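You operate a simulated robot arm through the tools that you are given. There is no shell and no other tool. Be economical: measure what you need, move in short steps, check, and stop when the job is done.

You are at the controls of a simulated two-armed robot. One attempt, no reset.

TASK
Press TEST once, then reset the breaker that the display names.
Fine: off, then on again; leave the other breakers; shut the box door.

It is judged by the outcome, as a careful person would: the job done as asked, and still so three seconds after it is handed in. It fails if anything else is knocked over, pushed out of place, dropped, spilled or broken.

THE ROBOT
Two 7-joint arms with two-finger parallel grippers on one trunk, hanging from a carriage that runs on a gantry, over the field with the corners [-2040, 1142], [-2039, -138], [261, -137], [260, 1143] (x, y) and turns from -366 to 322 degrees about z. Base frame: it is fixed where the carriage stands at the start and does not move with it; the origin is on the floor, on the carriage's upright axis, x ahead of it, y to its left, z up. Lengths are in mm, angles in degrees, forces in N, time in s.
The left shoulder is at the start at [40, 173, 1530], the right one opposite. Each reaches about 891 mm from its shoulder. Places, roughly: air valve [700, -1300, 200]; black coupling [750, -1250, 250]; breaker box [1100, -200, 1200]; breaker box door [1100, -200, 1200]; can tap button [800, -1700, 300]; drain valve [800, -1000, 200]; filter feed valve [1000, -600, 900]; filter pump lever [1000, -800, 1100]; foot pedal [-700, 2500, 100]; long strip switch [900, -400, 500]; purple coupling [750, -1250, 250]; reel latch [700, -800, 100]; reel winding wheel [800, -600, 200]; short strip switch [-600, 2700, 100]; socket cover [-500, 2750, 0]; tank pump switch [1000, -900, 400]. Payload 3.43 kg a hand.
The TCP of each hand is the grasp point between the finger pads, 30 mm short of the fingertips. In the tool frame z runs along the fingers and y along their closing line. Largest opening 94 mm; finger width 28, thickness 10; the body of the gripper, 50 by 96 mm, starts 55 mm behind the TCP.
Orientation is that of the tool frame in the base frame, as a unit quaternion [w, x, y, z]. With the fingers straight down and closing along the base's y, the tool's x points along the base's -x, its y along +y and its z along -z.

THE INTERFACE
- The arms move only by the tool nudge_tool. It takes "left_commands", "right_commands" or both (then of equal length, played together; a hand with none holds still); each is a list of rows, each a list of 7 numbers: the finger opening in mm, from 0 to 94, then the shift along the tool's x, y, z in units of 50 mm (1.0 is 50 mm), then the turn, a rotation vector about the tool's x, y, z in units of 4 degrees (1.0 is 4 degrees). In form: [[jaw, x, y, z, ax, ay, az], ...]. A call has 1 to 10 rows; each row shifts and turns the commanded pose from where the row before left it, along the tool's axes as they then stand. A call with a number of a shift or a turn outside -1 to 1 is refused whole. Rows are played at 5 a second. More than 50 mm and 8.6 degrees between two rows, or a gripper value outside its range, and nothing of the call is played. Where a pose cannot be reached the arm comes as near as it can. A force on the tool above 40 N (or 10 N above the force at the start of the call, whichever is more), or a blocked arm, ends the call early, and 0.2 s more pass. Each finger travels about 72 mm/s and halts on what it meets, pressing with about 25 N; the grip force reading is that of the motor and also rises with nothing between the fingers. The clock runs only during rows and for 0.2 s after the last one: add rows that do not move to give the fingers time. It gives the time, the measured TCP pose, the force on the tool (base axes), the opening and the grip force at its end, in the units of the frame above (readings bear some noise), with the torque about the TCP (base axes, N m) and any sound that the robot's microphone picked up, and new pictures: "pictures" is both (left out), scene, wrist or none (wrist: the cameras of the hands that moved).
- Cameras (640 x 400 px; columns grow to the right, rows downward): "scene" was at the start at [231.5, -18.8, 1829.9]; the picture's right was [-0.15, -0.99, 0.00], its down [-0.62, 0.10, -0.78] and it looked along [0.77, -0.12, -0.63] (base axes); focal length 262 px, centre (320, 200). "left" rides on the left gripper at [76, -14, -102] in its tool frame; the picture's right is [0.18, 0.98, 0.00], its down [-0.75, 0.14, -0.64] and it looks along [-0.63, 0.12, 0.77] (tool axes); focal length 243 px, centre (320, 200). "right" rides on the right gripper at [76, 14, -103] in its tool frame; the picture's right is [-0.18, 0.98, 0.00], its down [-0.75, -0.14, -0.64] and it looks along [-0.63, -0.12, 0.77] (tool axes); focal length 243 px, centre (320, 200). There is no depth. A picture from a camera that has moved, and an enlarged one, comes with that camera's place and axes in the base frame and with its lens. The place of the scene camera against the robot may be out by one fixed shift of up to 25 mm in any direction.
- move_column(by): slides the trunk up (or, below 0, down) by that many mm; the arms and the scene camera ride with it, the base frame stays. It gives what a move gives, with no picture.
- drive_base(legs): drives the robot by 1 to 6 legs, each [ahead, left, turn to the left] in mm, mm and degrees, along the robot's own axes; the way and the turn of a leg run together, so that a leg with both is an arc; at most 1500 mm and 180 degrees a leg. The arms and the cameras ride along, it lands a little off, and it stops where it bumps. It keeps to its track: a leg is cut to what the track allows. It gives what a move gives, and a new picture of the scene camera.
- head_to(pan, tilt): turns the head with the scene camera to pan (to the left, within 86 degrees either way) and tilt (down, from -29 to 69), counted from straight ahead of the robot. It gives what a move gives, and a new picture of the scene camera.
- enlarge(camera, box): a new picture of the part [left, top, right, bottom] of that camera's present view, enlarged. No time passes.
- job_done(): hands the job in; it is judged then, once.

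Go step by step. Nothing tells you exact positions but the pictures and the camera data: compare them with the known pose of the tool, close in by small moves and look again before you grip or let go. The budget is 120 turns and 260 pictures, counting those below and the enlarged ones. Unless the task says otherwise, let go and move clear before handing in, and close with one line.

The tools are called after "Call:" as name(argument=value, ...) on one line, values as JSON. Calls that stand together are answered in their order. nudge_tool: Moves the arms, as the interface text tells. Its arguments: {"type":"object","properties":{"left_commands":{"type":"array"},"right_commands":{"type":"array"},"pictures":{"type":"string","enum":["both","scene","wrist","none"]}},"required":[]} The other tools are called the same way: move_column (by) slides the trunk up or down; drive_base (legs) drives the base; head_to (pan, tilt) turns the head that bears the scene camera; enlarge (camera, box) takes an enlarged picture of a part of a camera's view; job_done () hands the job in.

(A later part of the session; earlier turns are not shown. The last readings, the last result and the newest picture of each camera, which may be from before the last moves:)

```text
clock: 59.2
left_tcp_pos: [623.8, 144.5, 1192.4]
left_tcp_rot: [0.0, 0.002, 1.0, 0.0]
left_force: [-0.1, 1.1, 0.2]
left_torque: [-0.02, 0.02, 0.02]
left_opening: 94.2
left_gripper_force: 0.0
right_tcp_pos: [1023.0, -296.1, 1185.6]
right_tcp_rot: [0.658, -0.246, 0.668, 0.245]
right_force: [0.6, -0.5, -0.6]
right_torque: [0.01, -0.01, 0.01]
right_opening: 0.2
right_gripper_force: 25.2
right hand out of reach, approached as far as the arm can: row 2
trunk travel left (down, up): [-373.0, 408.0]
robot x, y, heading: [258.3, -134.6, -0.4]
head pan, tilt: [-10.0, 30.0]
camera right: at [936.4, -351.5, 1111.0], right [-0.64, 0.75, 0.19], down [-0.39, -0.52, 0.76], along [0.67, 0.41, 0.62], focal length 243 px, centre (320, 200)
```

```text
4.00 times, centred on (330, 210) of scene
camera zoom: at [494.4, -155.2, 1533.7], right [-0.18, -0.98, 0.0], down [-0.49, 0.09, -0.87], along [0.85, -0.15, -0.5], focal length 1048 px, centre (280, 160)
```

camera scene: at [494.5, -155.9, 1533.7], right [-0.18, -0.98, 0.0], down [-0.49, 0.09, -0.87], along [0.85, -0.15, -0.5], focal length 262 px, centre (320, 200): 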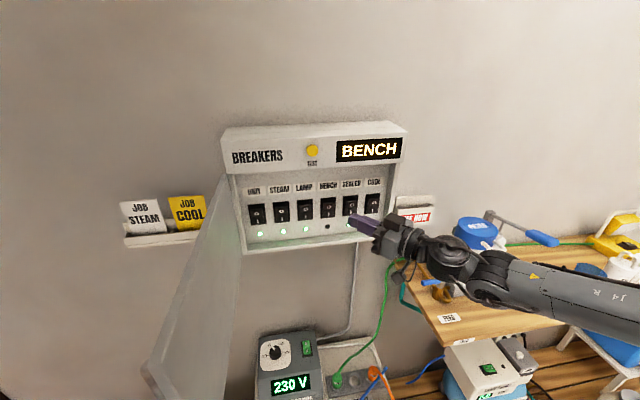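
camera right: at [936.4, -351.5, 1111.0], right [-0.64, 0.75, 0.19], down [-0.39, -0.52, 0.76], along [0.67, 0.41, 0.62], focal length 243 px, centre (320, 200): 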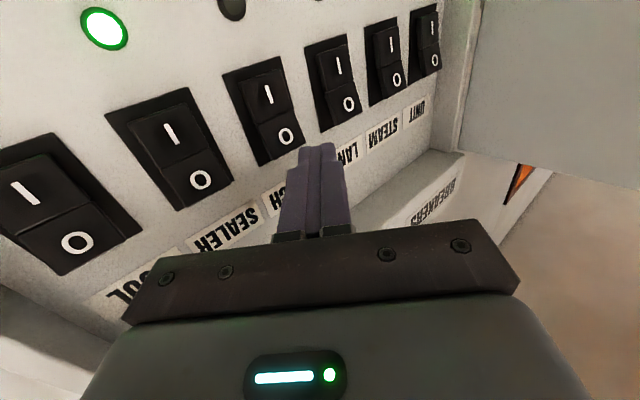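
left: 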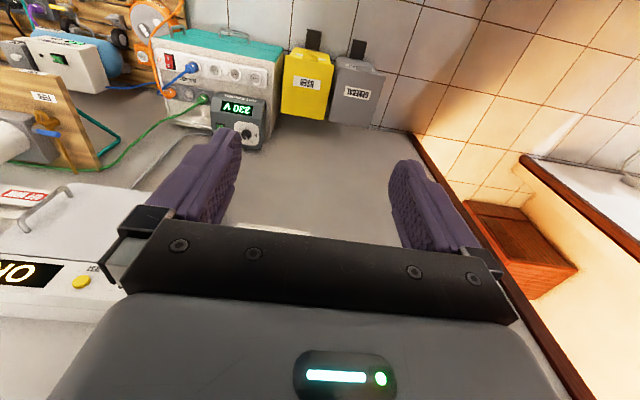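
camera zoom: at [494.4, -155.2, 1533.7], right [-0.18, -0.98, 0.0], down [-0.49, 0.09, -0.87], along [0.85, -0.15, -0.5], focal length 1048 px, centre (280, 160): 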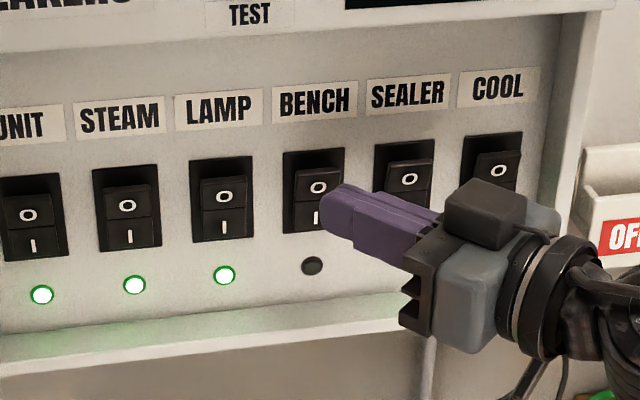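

That is worse, so the limit is in the shoulder/elbow geometry. Turning the carriage left brings the right shoulder about 70 mm closer. I retract the hand out to the right first so it will not sweep the box.

Call:
nudge_tool(right_commands=[[0, 0, 0.52, -0.61, 0, 0, 0], [0, 0, 0.52, -0.61, 0, 0, 0], [0, 0, 0.52, -0.61, 0, 0, 0], [0, 0, 0, 0, 1, 0, 0], [0, 0, 0, 0, 1, 0, 0], [0, 0, 0, 0, 1, 0, 0], [0, 0, 0, 0, 1, 0, 0], [0, 0, 0, 0, 1, 0, 0], [0, 0, 0, 0, 1, 0, 0], [0, 0, 0, 0, 1, 0, 0]], pictures="none")

Call:
nudge_tool(right_commands=[[0, 0, 0, 0, 1, 0, 0], [0, 0, 0, 0, 1, 0, 0], [0, 0, 0, 0, 1, 0, 0], [0, 0, -0.833, -0.437, 0, 0, 0], [0, 0, -0.833, -0.437, 0, 0, 0], [0, 0, -0.833, -0.437, 0, 0, 0], [0, 0, -0.833, -0.437, 0, 0, 0], [0, 0, -0.833, -0.437, 0, 0, 0], [0, 0, -0.833, -0.437, 0, 0, 0], [0, 0, 0, 0, 0, 0, 0]], pictures="scene")

```text
clock: 61.4
left_tcp_pos: [625.4, 145.7, 1192.6]
left_tcp_rot: [0.0, 0.002, 1.0, 0.0]
left_force: [0.0, 0.3, 0.2]
left_torque: [0.0, 0.0, -0.02]
left_opening: 94.0
left_gripper_force: 0.0
right_tcp_pos: [902.2, -296.3, 1188.9]
right_tcp_rot: [0.698, -0.079, 0.708, 0.075]
right_force: [-0.8, -0.3, -0.2]
right_torque: [-0.02, 0.04, 0.0]
right_opening: 0.0
right_gripper_force: 24.7
trunk travel left (down, up): [-373.0, 408.0]
robot x, y, heading: [257.8, -132.2, -0.0]
head pan, tilt: [-10.0, 30.0]
```

```text
clock: 63.6
left_tcp_pos: [624.5, 144.1, 1192.2]
left_tcp_rot: [0.0, 0.002, 1.0, 0.0]
left_force: [-0.6, 0.0, 0.0]
left_torque: [0.02, 0.0, -0.02]
left_opening: 93.8
left_gripper_force: 0.0
right_tcp_pos: [775.2, -546.8, 1193.0]
right_tcp_rot: [0.703, -0.007, 0.711, 0.001]
right_force: [0.2, -0.9, 0.0]
right_torque: [0.02, 0.01, 0.01]
right_opening: 0.1
right_gripper_force: 25.0
trunk travel left (down, up): [-373.0, 408.0]
robot x, y, heading: [258.1, -134.8, 0.1]
head pan, tilt: [-10.0, 30.0]
camera scene: at [494.7, -155.4, 1533.7], right [-0.18, -0.98, 0.0], down [-0.49, 0.09, -0.87], along [0.85, -0.15, -0.5], focal length 262 px, centre (320, 200)
```

scene: 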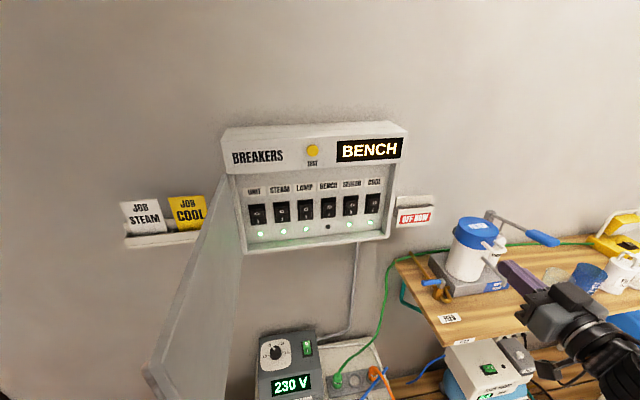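

Reached. Now I turn the carriage 25° left and turn the head to keep the box in view.

Call:
drive_base(legs=[[0, 0, 25]])

Call:
head_to(pan=-35, tilt=30)

Call:
enlarge(camera="right", box=[0, 0, 640, 400])

```text
clock: 65.3
left_tcp_pos: [472.6, 274.1, 1193.9]
left_tcp_rot: [0.0, -0.215, 0.977, 0.0]
left_force: [0.3, 0.0, -0.1]
left_torque: [0.0, -0.02, 0.02]
left_opening: 94.0
left_gripper_force: 0.0
right_tcp_pos: [901.9, -288.5, 1192.1]
right_tcp_rot: [0.686, -0.16, 0.693, 0.154]
right_force: [-1.3, -0.2, 0.8]
right_torque: [0.03, 0.0, 0.01]
right_opening: 0.0
right_gripper_force: 25.0
trunk travel left (down, up): [-373.0, 408.0]
robot x, y, heading: [257.6, -134.7, 25.1]
head pan, tilt: [-10.0, 30.0]
camera scene: at [477.9, -47.9, 1533.7], right [0.26, -0.97, 0.0], down [-0.48, -0.13, -0.87], along [0.84, 0.22, -0.5], focal length 262 px, centre (320, 200)
```

scene: 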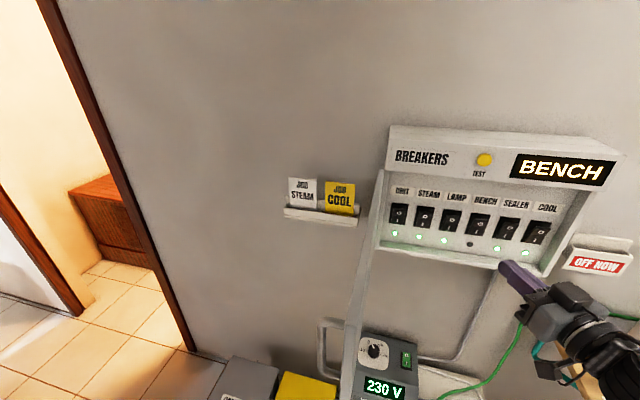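

```text
clock: 66.2
left_tcp_pos: [472.0, 273.4, 1192.6]
left_tcp_rot: [0.0, -0.216, 0.976, 0.0]
left_force: [0.8, 0.7, -0.8]
left_torque: [0.01, 0.03, -0.02]
left_opening: 93.8
left_gripper_force: 0.1
right_tcp_pos: [901.2, -290.4, 1191.4]
right_tcp_rot: [0.686, -0.161, 0.693, 0.155]
right_force: [-0.4, 0.7, -0.8]
right_torque: [0.02, -0.02, 0.0]
right_opening: 0.0
right_gripper_force: 24.9
trunk travel left (down, up): [-373.0, 408.0]
robot x, y, heading: [260.0, -131.5, 24.8]
head pan, tilt: [-35.0, 30.0]
camera scene: at [479.5, -87.1, 1533.7], right [-0.17, -0.98, 0.0], down [-0.49, 0.09, -0.87], along [0.85, -0.15, -0.5], focal length 262 px, centre (320, 200)
```

scene: 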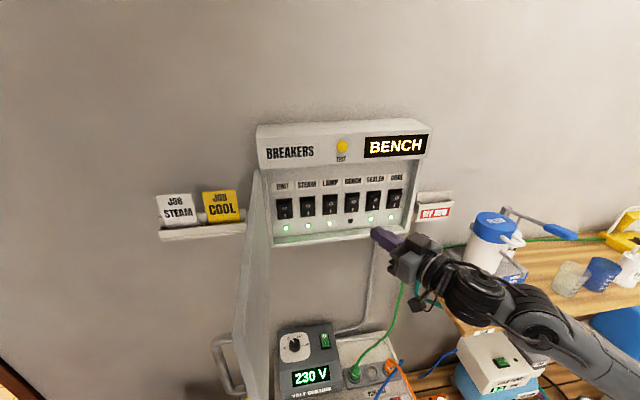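

```text
1.00 times, centred on (320, 200) of right (not enlarged: the box is as wide or as high as the picture)
camera zoom: at [803.1, -321.1, 1116.5], right [-0.42, 0.89, 0.18], down [-0.51, -0.4, 0.76], along [0.75, 0.23, 0.62], focal length 243 px, centre (320, 200)
```

zoom: 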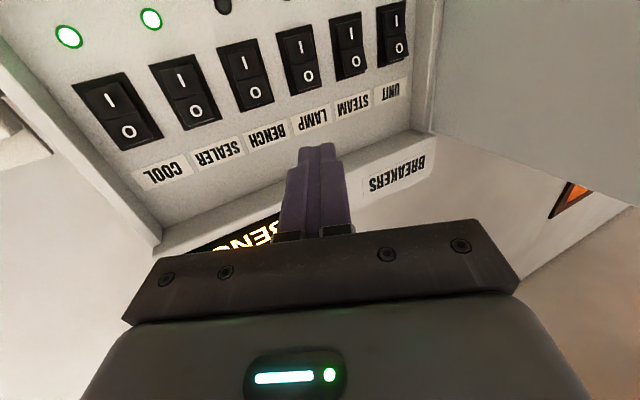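

The hand landed on line with BENCH and has room. I advance again.

Call:
nudge_tool(right_commands=[[0, 0.055, -0.407, 0.84, 0, 0, 0], [0, 0.055, -0.407, 0.84, 0, 0, 0], [0, 0.055, -0.407, 0.84, 0, 0, 0], [0, 0, 0, 0, 0, 0, 0]], pictures="wrist")

Call:
enlarge(camera="scene", box=[270, 160, 430, 260])

```text
clock: 67.2
left_tcp_pos: [472.2, 273.4, 1190.7]
left_tcp_rot: [0.001, -0.216, 0.976, 0.0]
left_force: [0.0, 0.2, 0.3]
left_torque: [0.0, 0.0, 0.02]
left_opening: 94.3
left_gripper_force: 0.0
right_tcp_pos: [1042.2, -289.9, 1181.8]
right_tcp_rot: [0.685, -0.161, 0.694, 0.154]
right_force: [0.6, -0.1, 0.1]
right_torque: [0.01, -0.02, -0.01]
right_opening: 0.2
right_gripper_force: 25.2
trunk travel left (down, up): [-373.0, 408.0]
robot x, y, heading: [257.6, -137.1, 25.0]
head pan, tilt: [-35.0, 30.0]
camera right: at [942.3, -322.3, 1106.6], right [-0.42, 0.89, 0.18], down [-0.51, -0.4, 0.76], along [0.75, 0.23, 0.62], focal length 243 px, centre (320, 200)
```

right: 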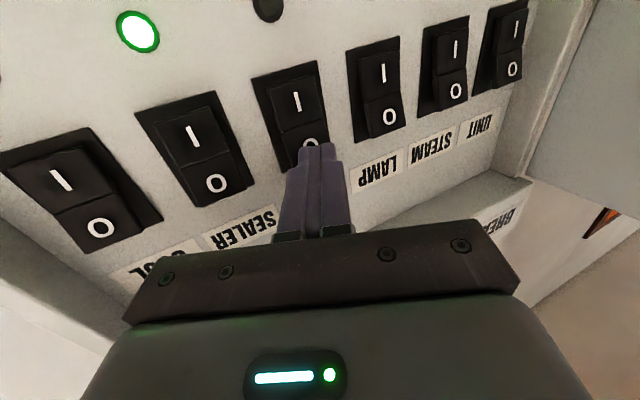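

```text
4.00 times, centred on (350, 210) of scene
camera zoom: at [479.1, -87.4, 1533.5], right [-0.18, -0.98, 0.0], down [-0.49, 0.09, -0.87], along [0.85, -0.15, -0.5], focal length 1048 px, centre (200, 160)
```

zoom: 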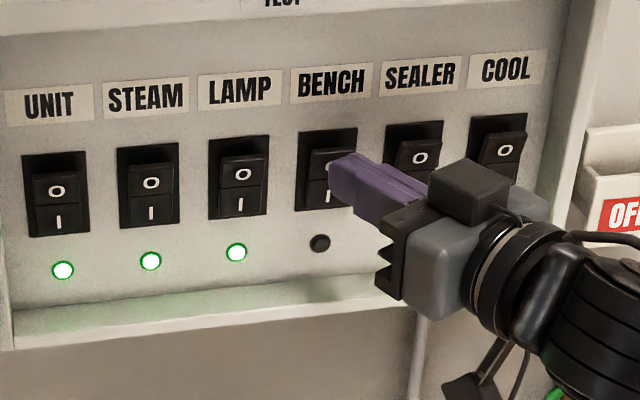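

Call:
nudge_tool(right_commands=[[0, -0.04, 0.03, 0.11, 0, 0, 0], [0, 0, -0.0435, 0.09, 0, 0, 0], [0, 0, -0.0435, 0.09, 0, 0, 0], [0, 0, -0.0435, 0.09, 0, 0, 0]], pictures="wrist")

Call:
enlarge(camera="scene", box=[270, 160, 430, 260])

```text
clock: 68.3
left_tcp_pos: [468.8, 271.6, 1190.6]
left_tcp_rot: [-0.001, -0.215, 0.977, -0.001]
left_force: [-0.2, -0.2, 0.1]
left_torque: [0.01, 0.0, 0.02]
left_opening: 93.9
left_gripper_force: 0.0
right_tcp_pos: [1052.6, -285.2, 1184.9]
right_tcp_rot: [0.686, -0.163, 0.692, 0.155]
right_force: [-25.9, -6.1, -3.2]
right_torque: [-0.09, 0.41, -0.07]
right_opening: 0.0
right_gripper_force: 24.6
trunk travel left (down, up): [-373.0, 408.0]
robot x, y, heading: [257.0, -135.8, 24.9]
head pan, tilt: [-35.0, 30.0]
stopped in row 4 (right hand): the force on the tool passed its limit at 43 N (the readings are from after the stop); the commanded pose is now the measured one
camera right: at [955.4, -318.8, 1108.9], right [-0.43, 0.89, 0.18], down [-0.51, -0.4, 0.76], along [0.74, 0.24, 0.62], focal length 243 px, centre (320, 200)
```

right: 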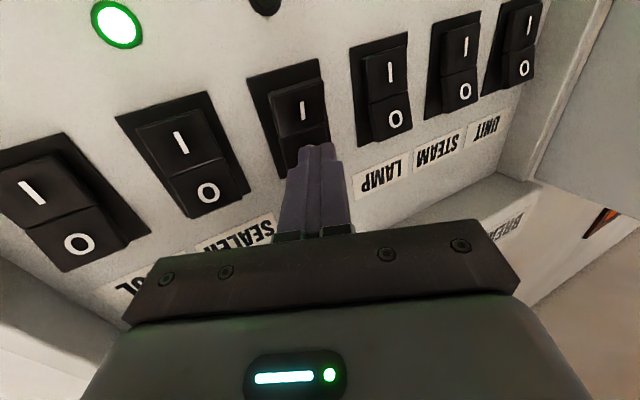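

```text
4.00 times, centred on (350, 210) of scene
camera zoom: at [476.2, -88.6, 1532.7], right [-0.18, -0.98, 0.0], down [-0.49, 0.09, -0.86], along [0.85, -0.15, -0.5], focal length 1048 px, centre (200, 160)
```

zoom: 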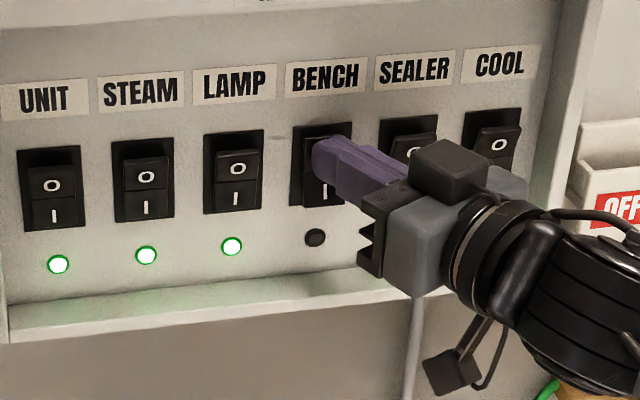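

Contact at about 40 N, no click yet. I take a closer look at how the rocker sits.

Call:
enlarge(camera="right", box=[230, 40, 430, 165])

Call:
enlarge(camera="scene", box=[310, 180, 390, 230])

```text
3.20 times, centred on (330, 102) of right
camera zoom: at [955.4, -318.8, 1108.9], right [-0.43, 0.89, 0.18], down [-0.51, -0.4, 0.76], along [0.74, 0.24, 0.62], focal length 776 px, centre (288, 512)
```

zoom: 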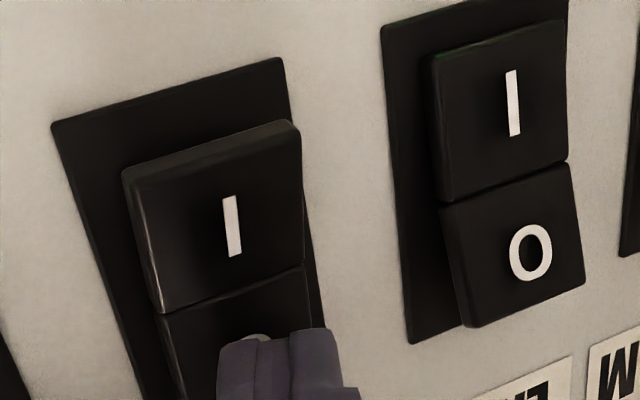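

```text
8.00 times, centred on (350, 205) of scene
camera zoom: at [476.2, -88.6, 1532.7], right [-0.18, -0.98, 0.0], down [-0.49, 0.09, -0.86], along [0.85, -0.15, -0.5], focal length 2096 px, centre (80, 160)
```

zoom: 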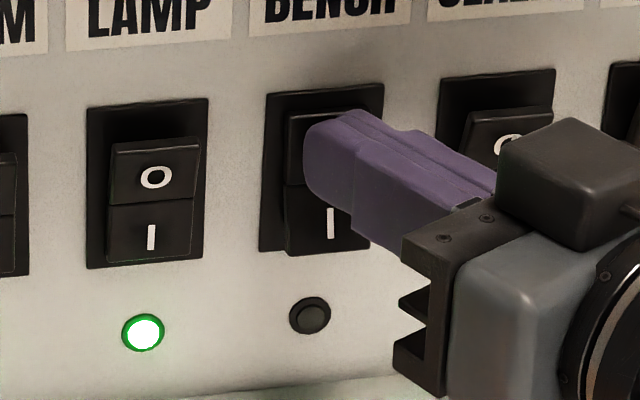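

The rocker has tipped: the I end now stands out and O is in. I back straight off and check that it stays off.

Call:
nudge_tool(right_commands=[[0, 0, 0.26, -0.54, 0, 0, 0], [0, 0, 0.26, -0.54, 0, 0, 0], [0, 0, 0, 0, 0, 0, 0]], pictures="wrist")

Call:
enlarge(camera="scene", box=[270, 160, 430, 260])

```text
clock: 69.1
left_tcp_pos: [472.1, 274.2, 1192.1]
left_tcp_rot: [-0.001, -0.214, 0.977, 0.0]
left_force: [-0.3, 0.6, -0.4]
left_torque: [-0.03, -0.02, 0.01]
left_opening: 94.2
left_gripper_force: 0.1
right_tcp_pos: [999.2, -286.2, 1187.8]
right_tcp_rot: [0.688, -0.162, 0.69, 0.155]
right_force: [-0.9, -0.1, 0.5]
right_torque: [-0.02, -0.04, -0.01]
right_opening: 0.0
right_gripper_force: 24.9
trunk travel left (down, up): [-373.0, 408.0]
robot x, y, heading: [259.2, -129.1, 25.1]
head pan, tilt: [-35.0, 30.0]
camera right: at [901.1, -317.7, 1112.1], right [-0.43, 0.89, 0.18], down [-0.52, -0.4, 0.76], along [0.74, 0.23, 0.63], focal length 243 px, centre (320, 200)
```

right: 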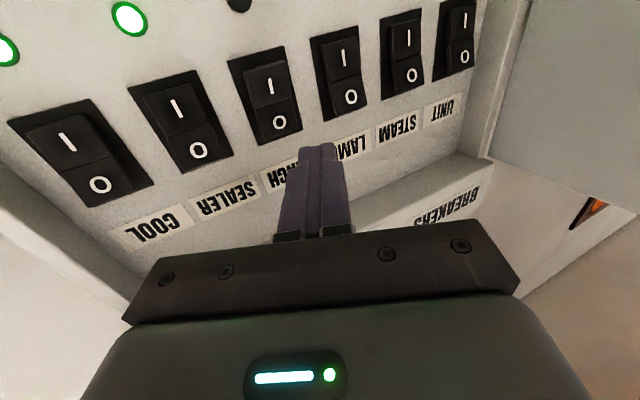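

```text
4.00 times, centred on (350, 210) of scene
camera zoom: at [479.1, -87.6, 1533.7], right [-0.18, -0.98, 0.0], down [-0.49, 0.09, -0.87], along [0.85, -0.15, -0.5], focal length 1048 px, centre (200, 160)
```

zoom: 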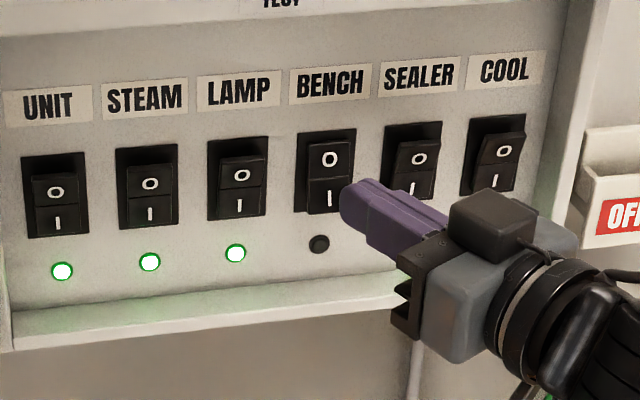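

BENCH is off (tilted the other way) and stays there. I lower to the I half and press it in.

Call:
nudge_tool(right_commands=[[0, 0.87, -0.04, -0.02, 0, 0, 0], [0, 0, -0.174, 0.36, 0, 0, 0], [0, 0, -0.174, 0.36, 0, 0, 0], [0, 0, 0, 0, 0, 0, 0]], pictures="wrist")

Call:
enlarge(camera="scene", box=[270, 160, 430, 260])

```text
clock: 70.1
left_tcp_pos: [471.8, 272.2, 1192.7]
left_tcp_rot: [0.0, -0.215, 0.977, 0.001]
left_force: [-0.6, -0.1, 0.2]
left_torque: [0.01, 0.0, 0.05]
left_opening: 93.9
left_gripper_force: 0.0
right_tcp_pos: [1039.4, -287.6, 1144.8]
right_tcp_rot: [0.688, -0.162, 0.69, 0.156]
right_force: [-0.3, 0.9, 0.3]
right_torque: [-0.01, 0.01, -0.04]
right_opening: 0.0
right_gripper_force: 25.2
trunk travel left (down, up): [-373.0, 408.0]
robot x, y, heading: [257.8, -133.8, 25.3]
head pan, tilt: [-35.0, 30.0]
camera right: at [941.3, -320.0, 1068.5], right [-0.43, 0.89, 0.18], down [-0.52, -0.4, 0.76], along [0.74, 0.23, 0.63], focal length 243 px, centre (320, 200)
```

right: 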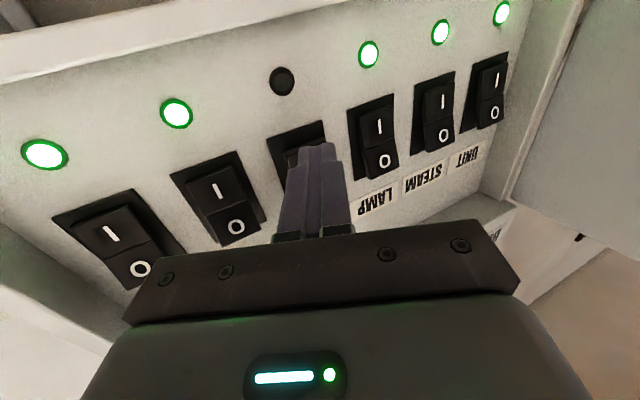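

```text
4.00 times, centred on (350, 210) of scene
camera zoom: at [478.8, -87.7, 1533.6], right [-0.18, -0.98, 0.0], down [-0.49, 0.09, -0.87], along [0.85, -0.15, -0.5], focal length 1048 px, centre (200, 160)
```

zoom: 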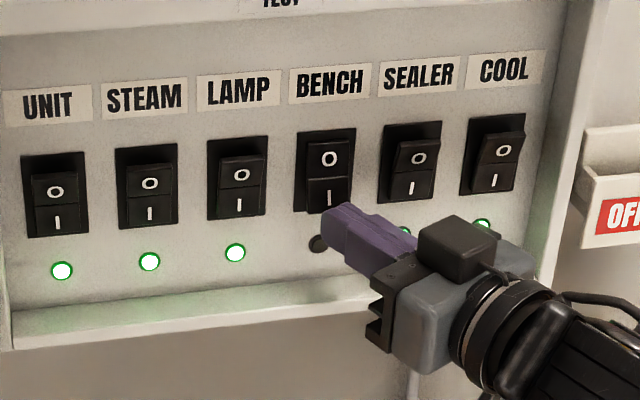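

Call:
nudge_tool(right_commands=[[0, -0.06, -0.08, 0.09, 0, 0, 0], [0, 0, -0.0435, 0.09, 0, 0, 0], [0, 0, -0.0435, 0.09, 0, 0, 0], [0, 0, -0.0435, 0.09, 0, 0, 0], [0, 0, -0.0435, 0.09, 0, 0, 0]], pictures="wrist")

Call:
enlarge(camera="scene", box=[310, 180, 390, 230])

```text
clock: 71.2
left_tcp_pos: [468.1, 271.6, 1190.4]
left_tcp_rot: [-0.002, -0.214, 0.977, 0.0]
left_force: [-0.5, 0.3, 0.0]
left_torque: [-0.03, -0.05, 0.01]
left_opening: 93.8
left_gripper_force: 0.1
right_tcp_pos: [1051.8, -290.5, 1145.5]
right_tcp_rot: [0.688, -0.165, 0.689, 0.157]
right_force: [-29.1, -6.1, -4.6]
right_torque: [0.04, -0.24, -0.02]
right_opening: 0.0
right_gripper_force: 24.6
trunk travel left (down, up): [-373.0, 408.0]
robot x, y, heading: [254.9, -132.1, 24.8]
head pan, tilt: [-35.0, 30.0]
stopped in row 5 (right hand): the force on the tool passed its limit at 45 N (the readings are from after the stop); the commanded pose is now the measured one
camera right: at [955.9, -323.0, 1069.3], right [-0.44, 0.88, 0.17], down [-0.51, -0.4, 0.76], along [0.74, 0.24, 0.63], focal length 243 px, centre (320, 200)
```

right: 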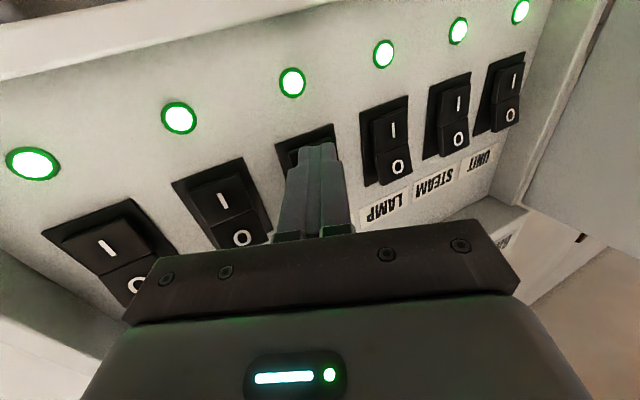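

```text
8.00 times, centred on (350, 205) of scene
camera zoom: at [475.2, -88.9, 1532.6], right [-0.18, -0.98, 0.0], down [-0.5, 0.09, -0.86], along [0.85, -0.16, -0.5], focal length 2096 px, centre (80, 160)
```

zoom: 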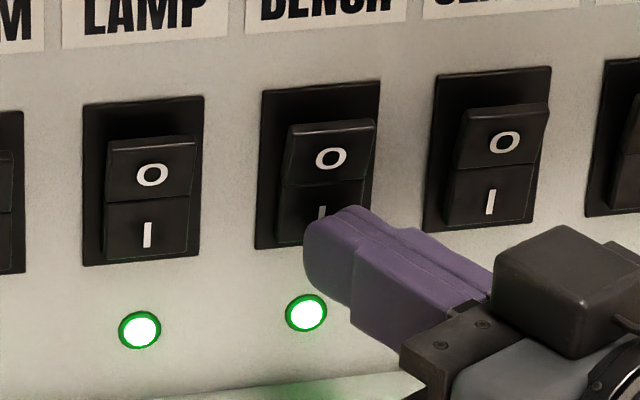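

BENCH is on again with its lamp green. I back straight out.

Call:
nudge_tool(right_commands=[[0, 0, 0.41, -0.86, 0, 0, 0], [0, 0, 0.41, -0.86, 0, 0, 0], [0, 0, 0.41, -0.86, 0, 0, 0], [0, 0, 0, 0, 0, 0, 0]], pictures="scene")

Call:
enlarge(camera="scene", box=[250, 110, 450, 260])

```text
clock: 72.2
left_tcp_pos: [473.4, 273.5, 1192.2]
left_tcp_rot: [0.002, -0.215, 0.977, 0.0]
left_force: [0.8, 0.3, 0.4]
left_torque: [0.02, 0.06, -0.01]
left_opening: 94.1
left_gripper_force: 0.0
right_tcp_pos: [916.7, -289.6, 1149.0]
right_tcp_rot: [0.69, -0.163, 0.687, 0.157]
right_force: [-0.2, -0.5, 0.8]
right_torque: [0.02, 0.03, 0.0]
right_opening: 0.2
right_gripper_force: 25.0
trunk travel left (down, up): [-373.0, 408.0]
robot x, y, heading: [259.6, -135.2, 24.7]
head pan, tilt: [-35.0, 30.0]
camera scene: at [478.8, -87.8, 1533.9], right [-0.18, -0.98, 0.0], down [-0.49, 0.09, -0.87], along [0.85, -0.15, -0.5], focal length 262 px, centre (320, 200)
```

scene: 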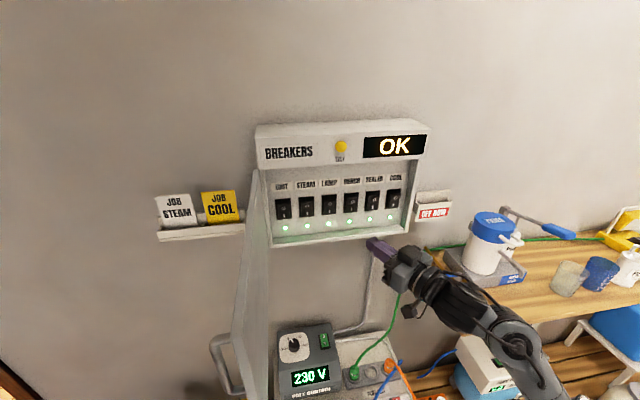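

```text
2.67 times, centred on (350, 185) of scene
camera zoom: at [478.8, -87.8, 1533.9], right [-0.18, -0.98, 0.0], down [-0.49, 0.09, -0.87], along [0.85, -0.15, -0.5], focal length 699 px, centre (240, 240)
```

zoom: 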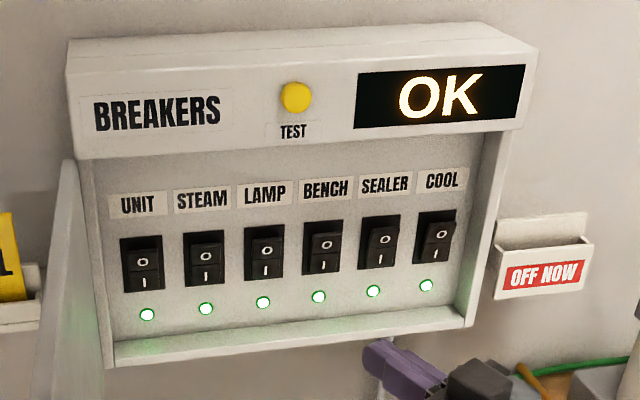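

Display says OK and all six lamps are green. Now the door: I lower the right hand below the handle's height, back out around the door's free edge with the carriage, and straighten to heading 0.

Call:
nudge_tool(right_commands=[[0, 0.74, 0, 0, 0, 0, 0], [0, 0.74, 0, 0, 0, 0, 0], [0, 0, 0, 0, 0, 0, 0]], pictures="none")

Call:
drive_base(legs=[[-344, 161, 0], [0, 0, -25]])

Call:
head_to(pan=-10, tilt=35)

```text
clock: 73.0
left_tcp_pos: [472.4, 273.1, 1191.9]
left_tcp_rot: [0.001, -0.214, 0.977, 0.0]
left_force: [0.1, 0.1, -0.6]
left_torque: [0.01, 0.05, -0.01]
left_opening: 94.1
left_gripper_force: 0.0
right_tcp_pos: [916.9, -292.6, 1074.0]
right_tcp_rot: [0.69, -0.164, 0.687, 0.158]
right_force: [0.5, -0.3, 0.7]
right_torque: [0.0, 0.0, -0.02]
right_opening: 0.0
right_gripper_force: 24.8
trunk travel left (down, up): [-373.0, 408.0]
robot x, y, heading: [260.1, -133.6, 25.1]
head pan, tilt: [-35.0, 30.0]
```

```text
clock: 76.7
left_tcp_pos: [243.0, 146.8, 1192.2]
left_tcp_rot: [0.001, 0.002, 1.0, 0.0]
left_force: [-0.4, 0.6, 0.1]
left_torque: [0.01, 0.0, 0.0]
left_opening: 93.8
left_gripper_force: 0.1
right_tcp_pos: [407.2, -553.7, 1074.8]
right_tcp_rot: [0.707, -0.012, 0.707, 0.004]
right_force: [0.0, -0.2, -0.3]
right_torque: [-0.03, 0.03, 0.01]
right_opening: 0.2
right_gripper_force: 25.0
trunk travel left (down, up): [-373.0, 408.0]
robot x, y, heading: [-123.9, -130.0, -0.4]
head pan, tilt: [-35.0, 30.0]
camera scene: at [97.3, -189.2, 1533.6], right [-0.58, -0.82, 0.0], down [-0.41, 0.29, -0.87], along [0.71, -0.5, -0.5], focal length 262 px, centre (320, 200)
```

scene: 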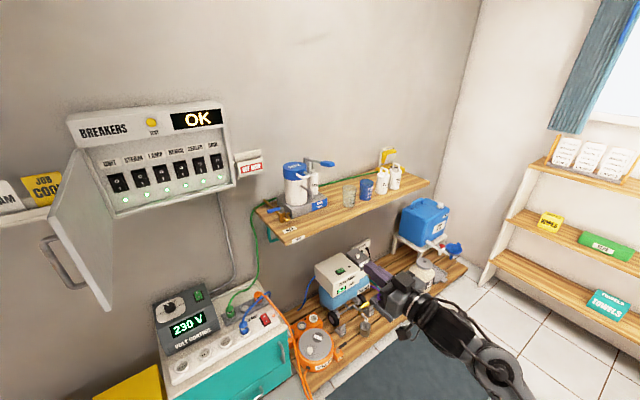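

```text
clock: 77.6
left_tcp_pos: [242.5, 146.6, 1191.8]
left_tcp_rot: [0.0, 0.002, 1.0, -0.001]
left_force: [0.3, 0.5, 0.0]
left_torque: [0.03, -0.02, 0.0]
left_opening: 93.9
left_gripper_force: 0.1
right_tcp_pos: [407.1, -553.9, 1074.3]
right_tcp_rot: [0.707, -0.01, 0.707, 0.003]
right_force: [0.7, -0.4, -0.6]
right_torque: [0.0, -0.03, 0.03]
right_opening: 0.1
right_gripper_force: 25.3
trunk travel left (down, up): [-373.0, 408.0]
robot x, y, heading: [-123.4, -129.0, -0.3]
head pan, tilt: [-10.0, 35.0]
camera scene: at [110.1, -152.7, 1525.9], right [-0.18, -0.98, 0.0], down [-0.56, 0.1, -0.82], along [0.81, -0.15, -0.57], focal length 262 px, centre (320, 200)
```

scene: 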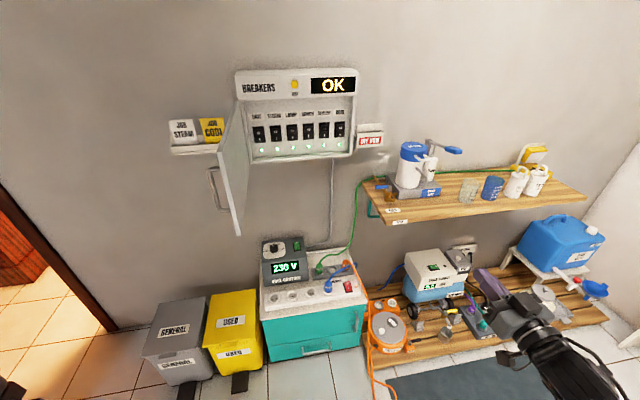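

The door stands near 92°, edge about [680, -20]. I drive left and a bit ahead so the right hand gets to the door's outer side.

Call:
drive_base(legs=[[0, 604, 0], [153, 0, 0]])

Call:
enlarge(camera="right", box=[0, 0, 640, 400])

```text
clock: 82.0
left_tcp_pos: [407.5, 748.3, 1192.6]
left_tcp_rot: [0.001, 0.01, 1.0, 0.0]
left_force: [0.6, 0.3, 0.1]
left_torque: [-0.01, 0.06, -0.04]
left_opening: 94.0
left_gripper_force: 0.0
right_tcp_pos: [560.7, 45.1, 1074.9]
right_tcp_rot: [0.708, -0.007, 0.707, -0.001]
right_force: [0.1, -0.5, -0.2]
right_torque: [-0.02, 0.03, -0.03]
right_opening: 0.0
right_gripper_force: 24.4
trunk travel left (down, up): [-373.0, 408.0]
robot x, y, heading: [33.2, 476.2, -1.2]
head pan, tilt: [-10.0, 35.0]
camera scene: at [269.9, 449.3, 1526.0], right [-0.19, -0.98, 0.0], down [-0.56, 0.11, -0.82], along [0.8, -0.16, -0.57], focal length 262 px, centre (320, 200)
```

scene: 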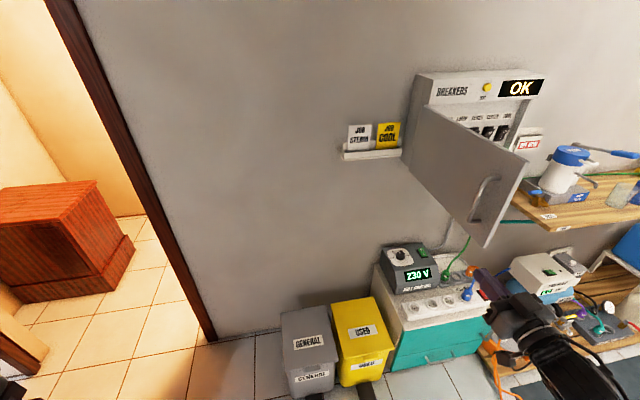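

```text
1.00 times, centred on (320, 200) of right (not enlarged: the box is as wide or as high as the picture)
camera zoom: at [459.9, 57.7, 997.6], right [-0.01, 0.98, 0.17], down [-0.64, -0.14, 0.75], along [0.77, -0.11, 0.63], focal length 243 px, centre (320, 200)
```

zoom: 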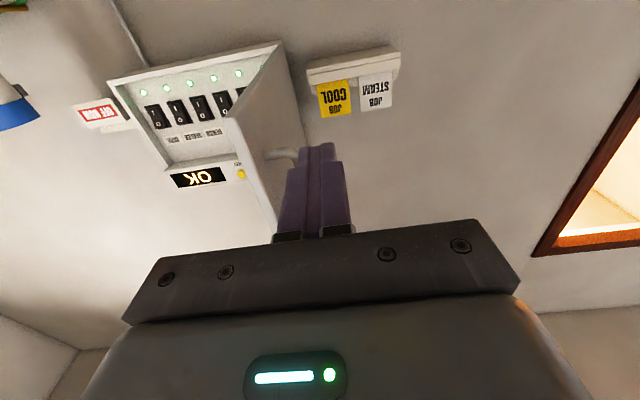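

The door's bottom edge is nearer z≈1060, so I raise the hand 10 mm (still under the handle), and drive ahead along the outer side.

Call:
nudge_tool(right_commands=[[0, -0.2, 0, 0, 0, 0, 0], [0, 0, 0, 0, 0, 0, 0]], pictures="none")

Call:
drive_base(legs=[[125, 0, 1.2]])

Call:
enlarge(camera="right", box=[0, 0, 640, 400])

```text
clock: 82.6
left_tcp_pos: [405.9, 748.0, 1192.9]
left_tcp_rot: [0.0, 0.01, 1.0, 0.0]
left_force: [-0.7, 0.2, 0.0]
left_torque: [0.0, 0.02, 0.0]
left_opening: 93.9
left_gripper_force: 0.1
right_tcp_pos: [560.9, 45.1, 1084.4]
right_tcp_rot: [0.707, -0.007, 0.707, -0.001]
right_force: [0.2, 0.5, 0.1]
right_torque: [-0.01, -0.03, 0.03]
right_opening: 0.1
right_gripper_force: 25.1
trunk travel left (down, up): [-373.0, 408.0]
robot x, y, heading: [36.9, 478.1, -0.9]
head pan, tilt: [-10.0, 35.0]
```

```text
clock: 83.9
left_tcp_pos: [525.0, 754.1, 1191.8]
left_tcp_rot: [0.001, -0.001, 1.0, 0.0]
left_force: [-1.0, -0.5, 0.7]
left_torque: [-0.03, -0.02, 0.01]
left_opening: 94.1
left_gripper_force: 0.0
right_tcp_pos: [693.2, 55.2, 1084.1]
right_tcp_rot: [0.708, -0.013, 0.706, 0.005]
right_force: [0.0, 0.2, 0.2]
right_torque: [0.01, -0.03, -0.01]
right_opening: 0.1
right_gripper_force: 24.7
trunk travel left (down, up): [-373.0, 408.0]
robot x, y, heading: [160.2, 472.8, 0.3]
head pan, tilt: [-10.0, 35.0]
camera scene: at [394.1, 453.5, 1526.1], right [-0.17, -0.99, 0.0], down [-0.56, 0.1, -0.82], along [0.81, -0.14, -0.57], focal length 262 px, centre (320, 200)
```

scene: 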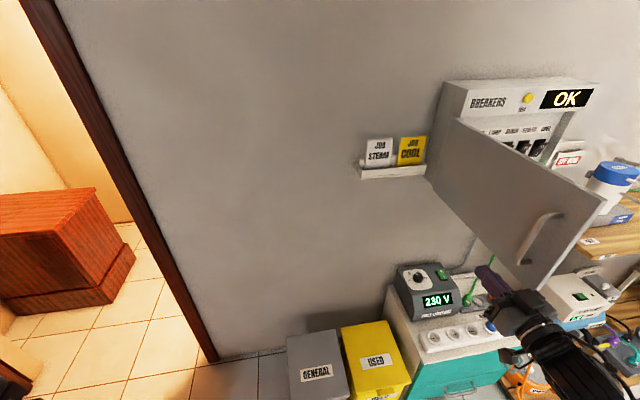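

```text
1.00 times, centred on (320, 200) of right (not enlarged: the box is as wide or as high as the picture)
camera zoom: at [592.4, 65.6, 1007.4], right [-0.03, 0.98, 0.17], down [-0.64, -0.15, 0.75], along [0.77, -0.09, 0.63], focal length 243 px, centre (320, 200)
```

zoom: 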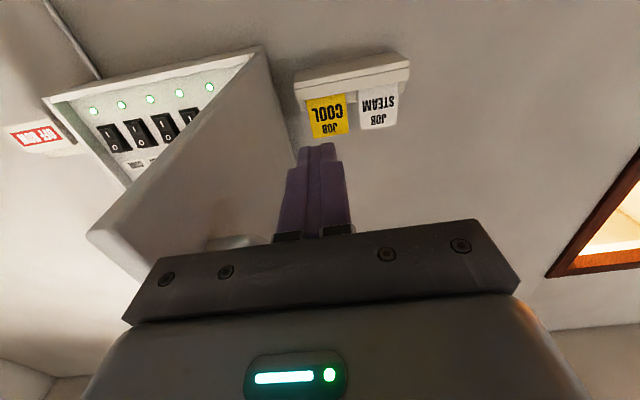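

The hand is on the outer side, below the handle. I push the door toward closed by driving right along the arc.

Call:
drive_base(legs=[[0, -70, 0], [0, -60, 0], [12, -60, 0]])

Call:
enlarge(camera="right", box=[0, 0, 640, 400])

```text
clock: 86.0
left_tcp_pos: [536.6, 564.4, 1192.9]
left_tcp_rot: [0.0, -0.002, 1.0, -0.001]
left_force: [0.0, -0.8, 0.6]
left_torque: [0.04, 0.0, 0.02]
left_opening: 94.0
left_gripper_force: 0.1
right_tcp_pos: [707.3, -134.9, 1085.0]
right_tcp_rot: [0.707, -0.012, 0.707, 0.006]
right_force: [-0.1, -0.3, -1.2]
right_torque: [-0.02, 0.01, 0.05]
right_opening: 0.1
right_gripper_force: 25.3
trunk travel left (down, up): [-373.0, 408.0]
robot x, y, heading: [177.2, 286.0, 0.2]
head pan, tilt: [-10.0, 35.0]
camera scene: at [406.3, 264.0, 1525.9], right [-0.17, -0.99, 0.0], down [-0.56, 0.1, -0.82], along [0.81, -0.14, -0.57], focal length 262 px, centre (320, 200)
```

scene: 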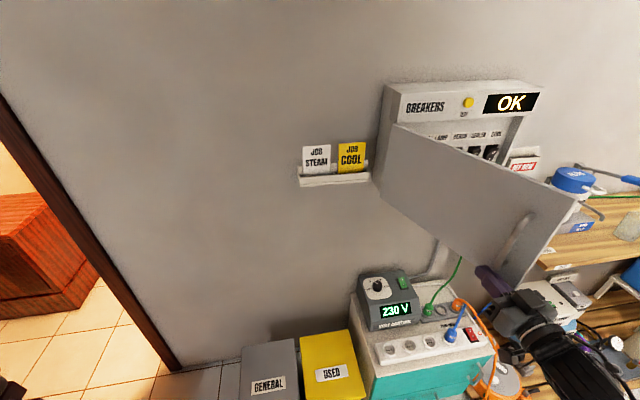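

```text
1.00 times, centred on (320, 200) of right (not enlarged: the box is as wide or as high as the picture)
camera zoom: at [604.5, -124.3, 1007.6], right [-0.03, 0.98, 0.17], down [-0.64, -0.15, 0.75], along [0.77, -0.09, 0.63], focal length 243 px, centre (320, 200)
```

zoom: 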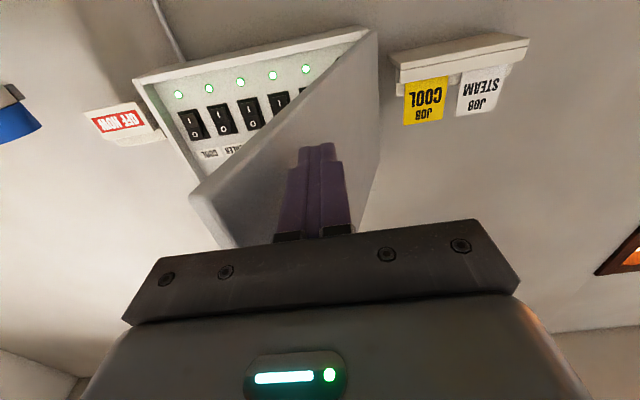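

Call:
drive_base(legs=[[27, -80, 0], [30, -45, 0], [25, -30, 0]])

Call:
enlarge(camera="right", box=[0, 0, 640, 400])

```text
clock: 88.1
left_tcp_pos: [619.2, 410.7, 1192.6]
left_tcp_rot: [0.001, -0.002, 1.0, -0.001]
left_force: [0.4, 0.2, -0.2]
left_torque: [0.04, 0.0, 0.0]
left_opening: 94.0
left_gripper_force: 0.0
right_tcp_pos: [789.8, -289.6, 1085.5]
right_tcp_rot: [0.708, -0.014, 0.706, 0.007]
right_force: [-1.0, -0.4, 0.1]
right_torque: [0.03, 0.01, 0.0]
right_opening: 0.0
right_gripper_force: 25.0
trunk travel left (down, up): [-373.0, 408.0]
robot x, y, heading: [253.4, 130.8, 0.3]
head pan, tilt: [-10.0, 35.0]
camera scene: at [489.2, 109.8, 1526.1], right [-0.17, -0.99, 0.0], down [-0.56, 0.1, -0.82], along [0.81, -0.14, -0.57], focal length 262 px, centre (320, 200)
```

scene: 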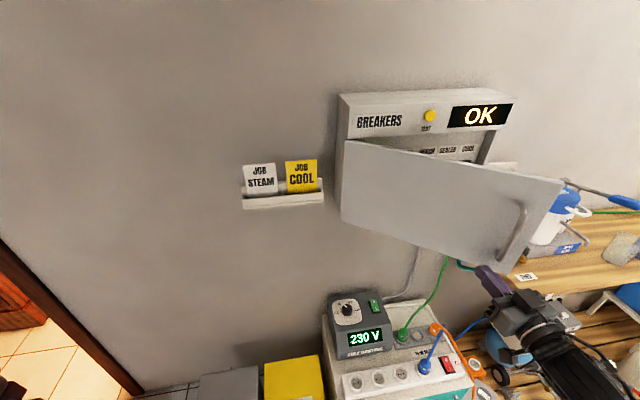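

```text
1.00 times, centred on (320, 200) of right (not enlarged: the box is as wide or as high as the picture)
camera zoom: at [688.0, -278.5, 1008.1], right [-0.03, 0.98, 0.17], down [-0.64, -0.15, 0.75], along [0.77, -0.09, 0.63], focal length 243 px, centre (320, 200)
```

zoom: 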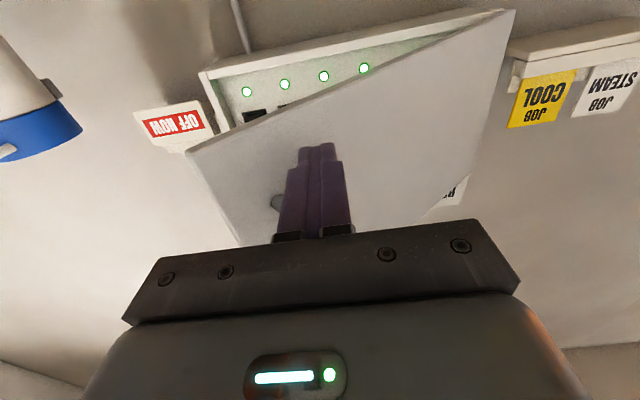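

The door is near 42°. I shift the carriage right a bit more, then push forward with the arm.

Call:
drive_base(legs=[[0, -45, 0]])

Call:
nudge_tool(right_commands=[[0, 0, -0.15, 0.5, 0, 0, 0], [0, 0, -0.15, 0.5, 0, 0, 0], [0, 0, -0.1, 0.5, 0, 0, 0], [0, 0, -0.1, 0.5, 0, 0, 0], [0, 0, 0, 0, 0, 0, 0]])

```text
clock: 89.0
left_tcp_pos: [617.8, 363.8, 1193.3]
left_tcp_rot: [0.0, -0.002, 1.0, 0.0]
left_force: [0.3, 0.3, 0.3]
left_torque: [-0.03, -0.02, -0.01]
left_opening: 94.4
left_gripper_force: 0.1
right_tcp_pos: [789.0, -333.6, 1084.7]
right_tcp_rot: [0.707, -0.014, 0.707, 0.006]
right_force: [0.0, -0.4, 0.6]
right_torque: [0.03, 0.02, 0.04]
right_opening: 0.1
right_gripper_force: 24.6
trunk travel left (down, up): [-373.0, 408.0]
robot x, y, heading: [257.1, 86.3, 0.0]
head pan, tilt: [-10.0, 35.0]
camera scene: at [488.8, 65.0, 1525.9], right [-0.17, -0.99, 0.0], down [-0.57, 0.1, -0.82], along [0.81, -0.14, -0.57], focal length 262 px, centre (320, 200)
```

scene: 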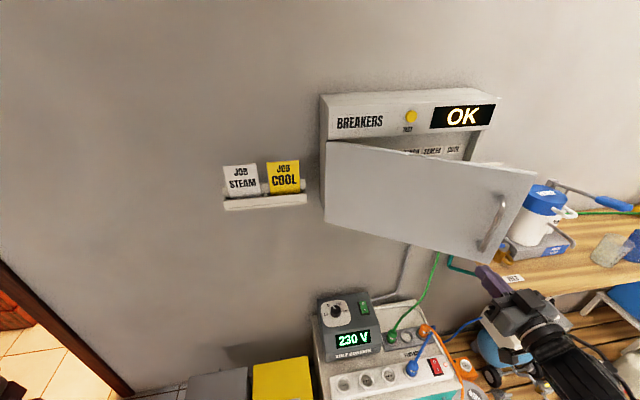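

```text
clock: 90.2
left_tcp_pos: [617.7, 365.8, 1191.7]
left_tcp_rot: [0.001, -0.002, 1.0, 0.0]
left_force: [0.7, 0.9, -1.1]
left_torque: [0.04, -0.01, -0.01]
left_opening: 93.8
left_gripper_force: 0.0
right_tcp_pos: [887.5, -354.6, 1085.4]
right_tcp_rot: [0.707, -0.014, 0.707, 0.006]
right_force: [-0.6, 0.2, 0.0]
right_torque: [0.01, 0.01, 0.0]
right_opening: 0.0
right_gripper_force: 24.2
trunk travel left (down, up): [-373.0, 408.0]
robot x, y, heading: [252.3, 84.7, 0.2]
head pan, tilt: [-10.0, 35.0]
camera scene: at [488.4, 65.9, 1525.8], right [-0.17, -0.99, 0.0], down [-0.57, 0.1, -0.82], along [0.81, -0.14, -0.57], focal length 262 px, centre (320, 200)
camera right: at [786.9, -343.9, 1007.1], right [-0.03, 0.98, 0.17], down [-0.64, -0.15, 0.75], along [0.77, -0.09, 0.63], focal length 243 px, centre (320, 200)
```

scene: 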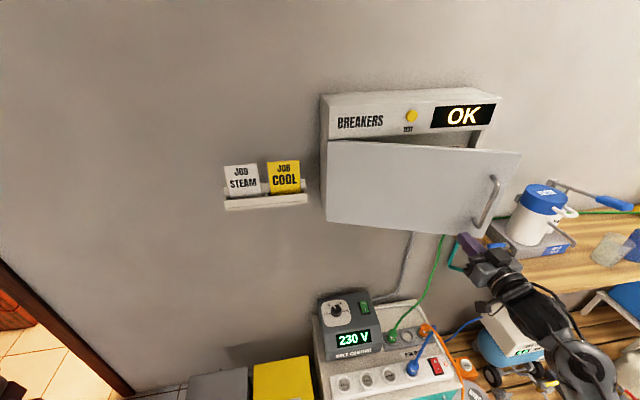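
right: 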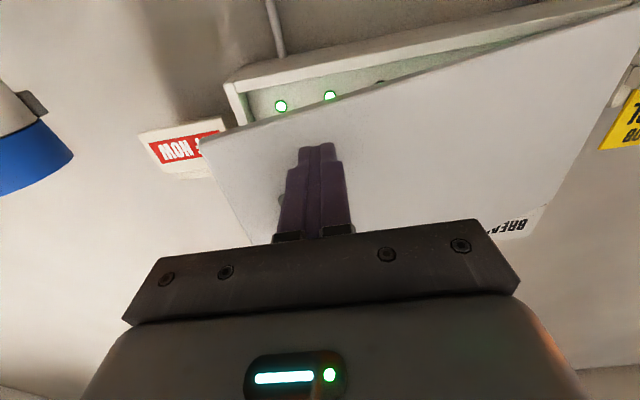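

Call:
drive_base(legs=[[5, -40, 0]])

Call:
nudge_tool(right_commands=[[0, 0, 0.05, 0.45, 0, 0, 0], [0, 0, 0.05, 0.45, 0, 0, 0], [0, 0, 0.05, 0.4, 0, 0, 0], [0, 0, 0, 0, 0, 0, 0]])

```text
clock: 91.1
left_tcp_pos: [624.4, 327.1, 1192.0]
left_tcp_rot: [0.0, -0.002, 1.0, -0.001]
left_force: [-0.6, -0.3, -0.2]
left_torque: [-0.01, -0.01, -0.05]
left_opening: 93.9
left_gripper_force: 0.0
right_tcp_pos: [893.4, -395.3, 1085.4]
right_tcp_rot: [0.708, -0.015, 0.706, 0.006]
right_force: [-0.8, 0.6, -0.3]
right_torque: [0.02, 0.02, 0.03]
right_opening: 0.0
right_gripper_force: 24.8
trunk travel left (down, up): [-373.0, 408.0]
robot x, y, heading: [257.7, 48.3, 0.1]
head pan, tilt: [-10.0, 35.0]
camera scene: at [493.9, 25.7, 1525.9], right [-0.17, -0.99, 0.0], down [-0.57, 0.1, -0.82], along [0.81, -0.14, -0.57], focal length 262 px, centre (320, 200)
```

scene: 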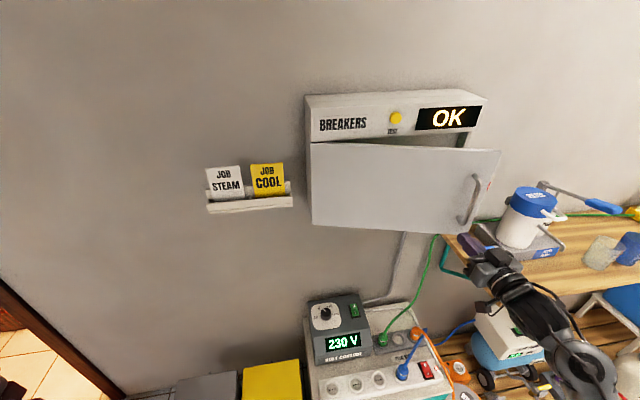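

```text
clock: 92.1
left_tcp_pos: [623.0, 327.6, 1192.0]
left_tcp_rot: [0.001, -0.002, 1.0, 0.0]
left_force: [-0.5, 0.2, -1.0]
left_torque: [0.02, -0.04, -0.02]
left_opening: 93.9
left_gripper_force: 0.1
right_tcp_pos: [958.6, -386.0, 1082.0]
right_tcp_rot: [0.707, -0.014, 0.707, 0.006]
right_force: [-0.6, -0.6, -0.7]
right_torque: [-0.02, 0.0, 0.03]
right_opening: 0.0
right_gripper_force: 24.7
trunk travel left (down, up): [-373.0, 408.0]
robot x, y, heading: [262.0, 46.5, -0.1]
head pan, tilt: [-10.0, 35.0]
camera scene: at [493.6, 26.3, 1525.8], right [-0.17, -0.99, 0.0], down [-0.57, 0.1, -0.82], along [0.81, -0.14, -0.57], focal length 262 px, centre (320, 200)
camera right: at [856.5, -375.2, 1006.4], right [-0.03, 0.98, 0.17], down [-0.64, -0.15, 0.75], along [0.77, -0.09, 0.63], focal length 243 px, centre (320, 200)
```

scene: 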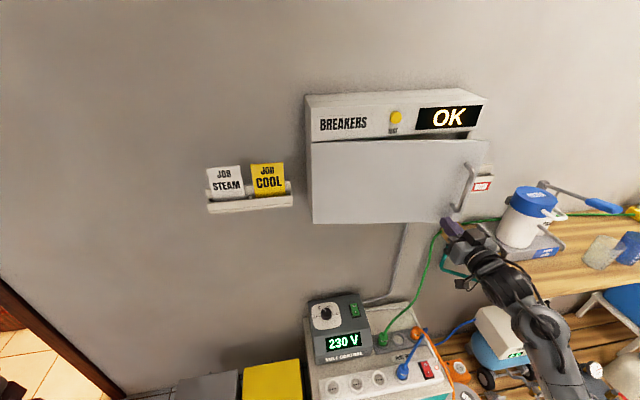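
right: 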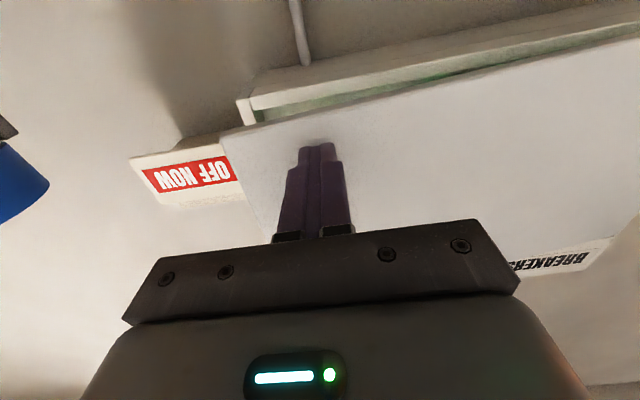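

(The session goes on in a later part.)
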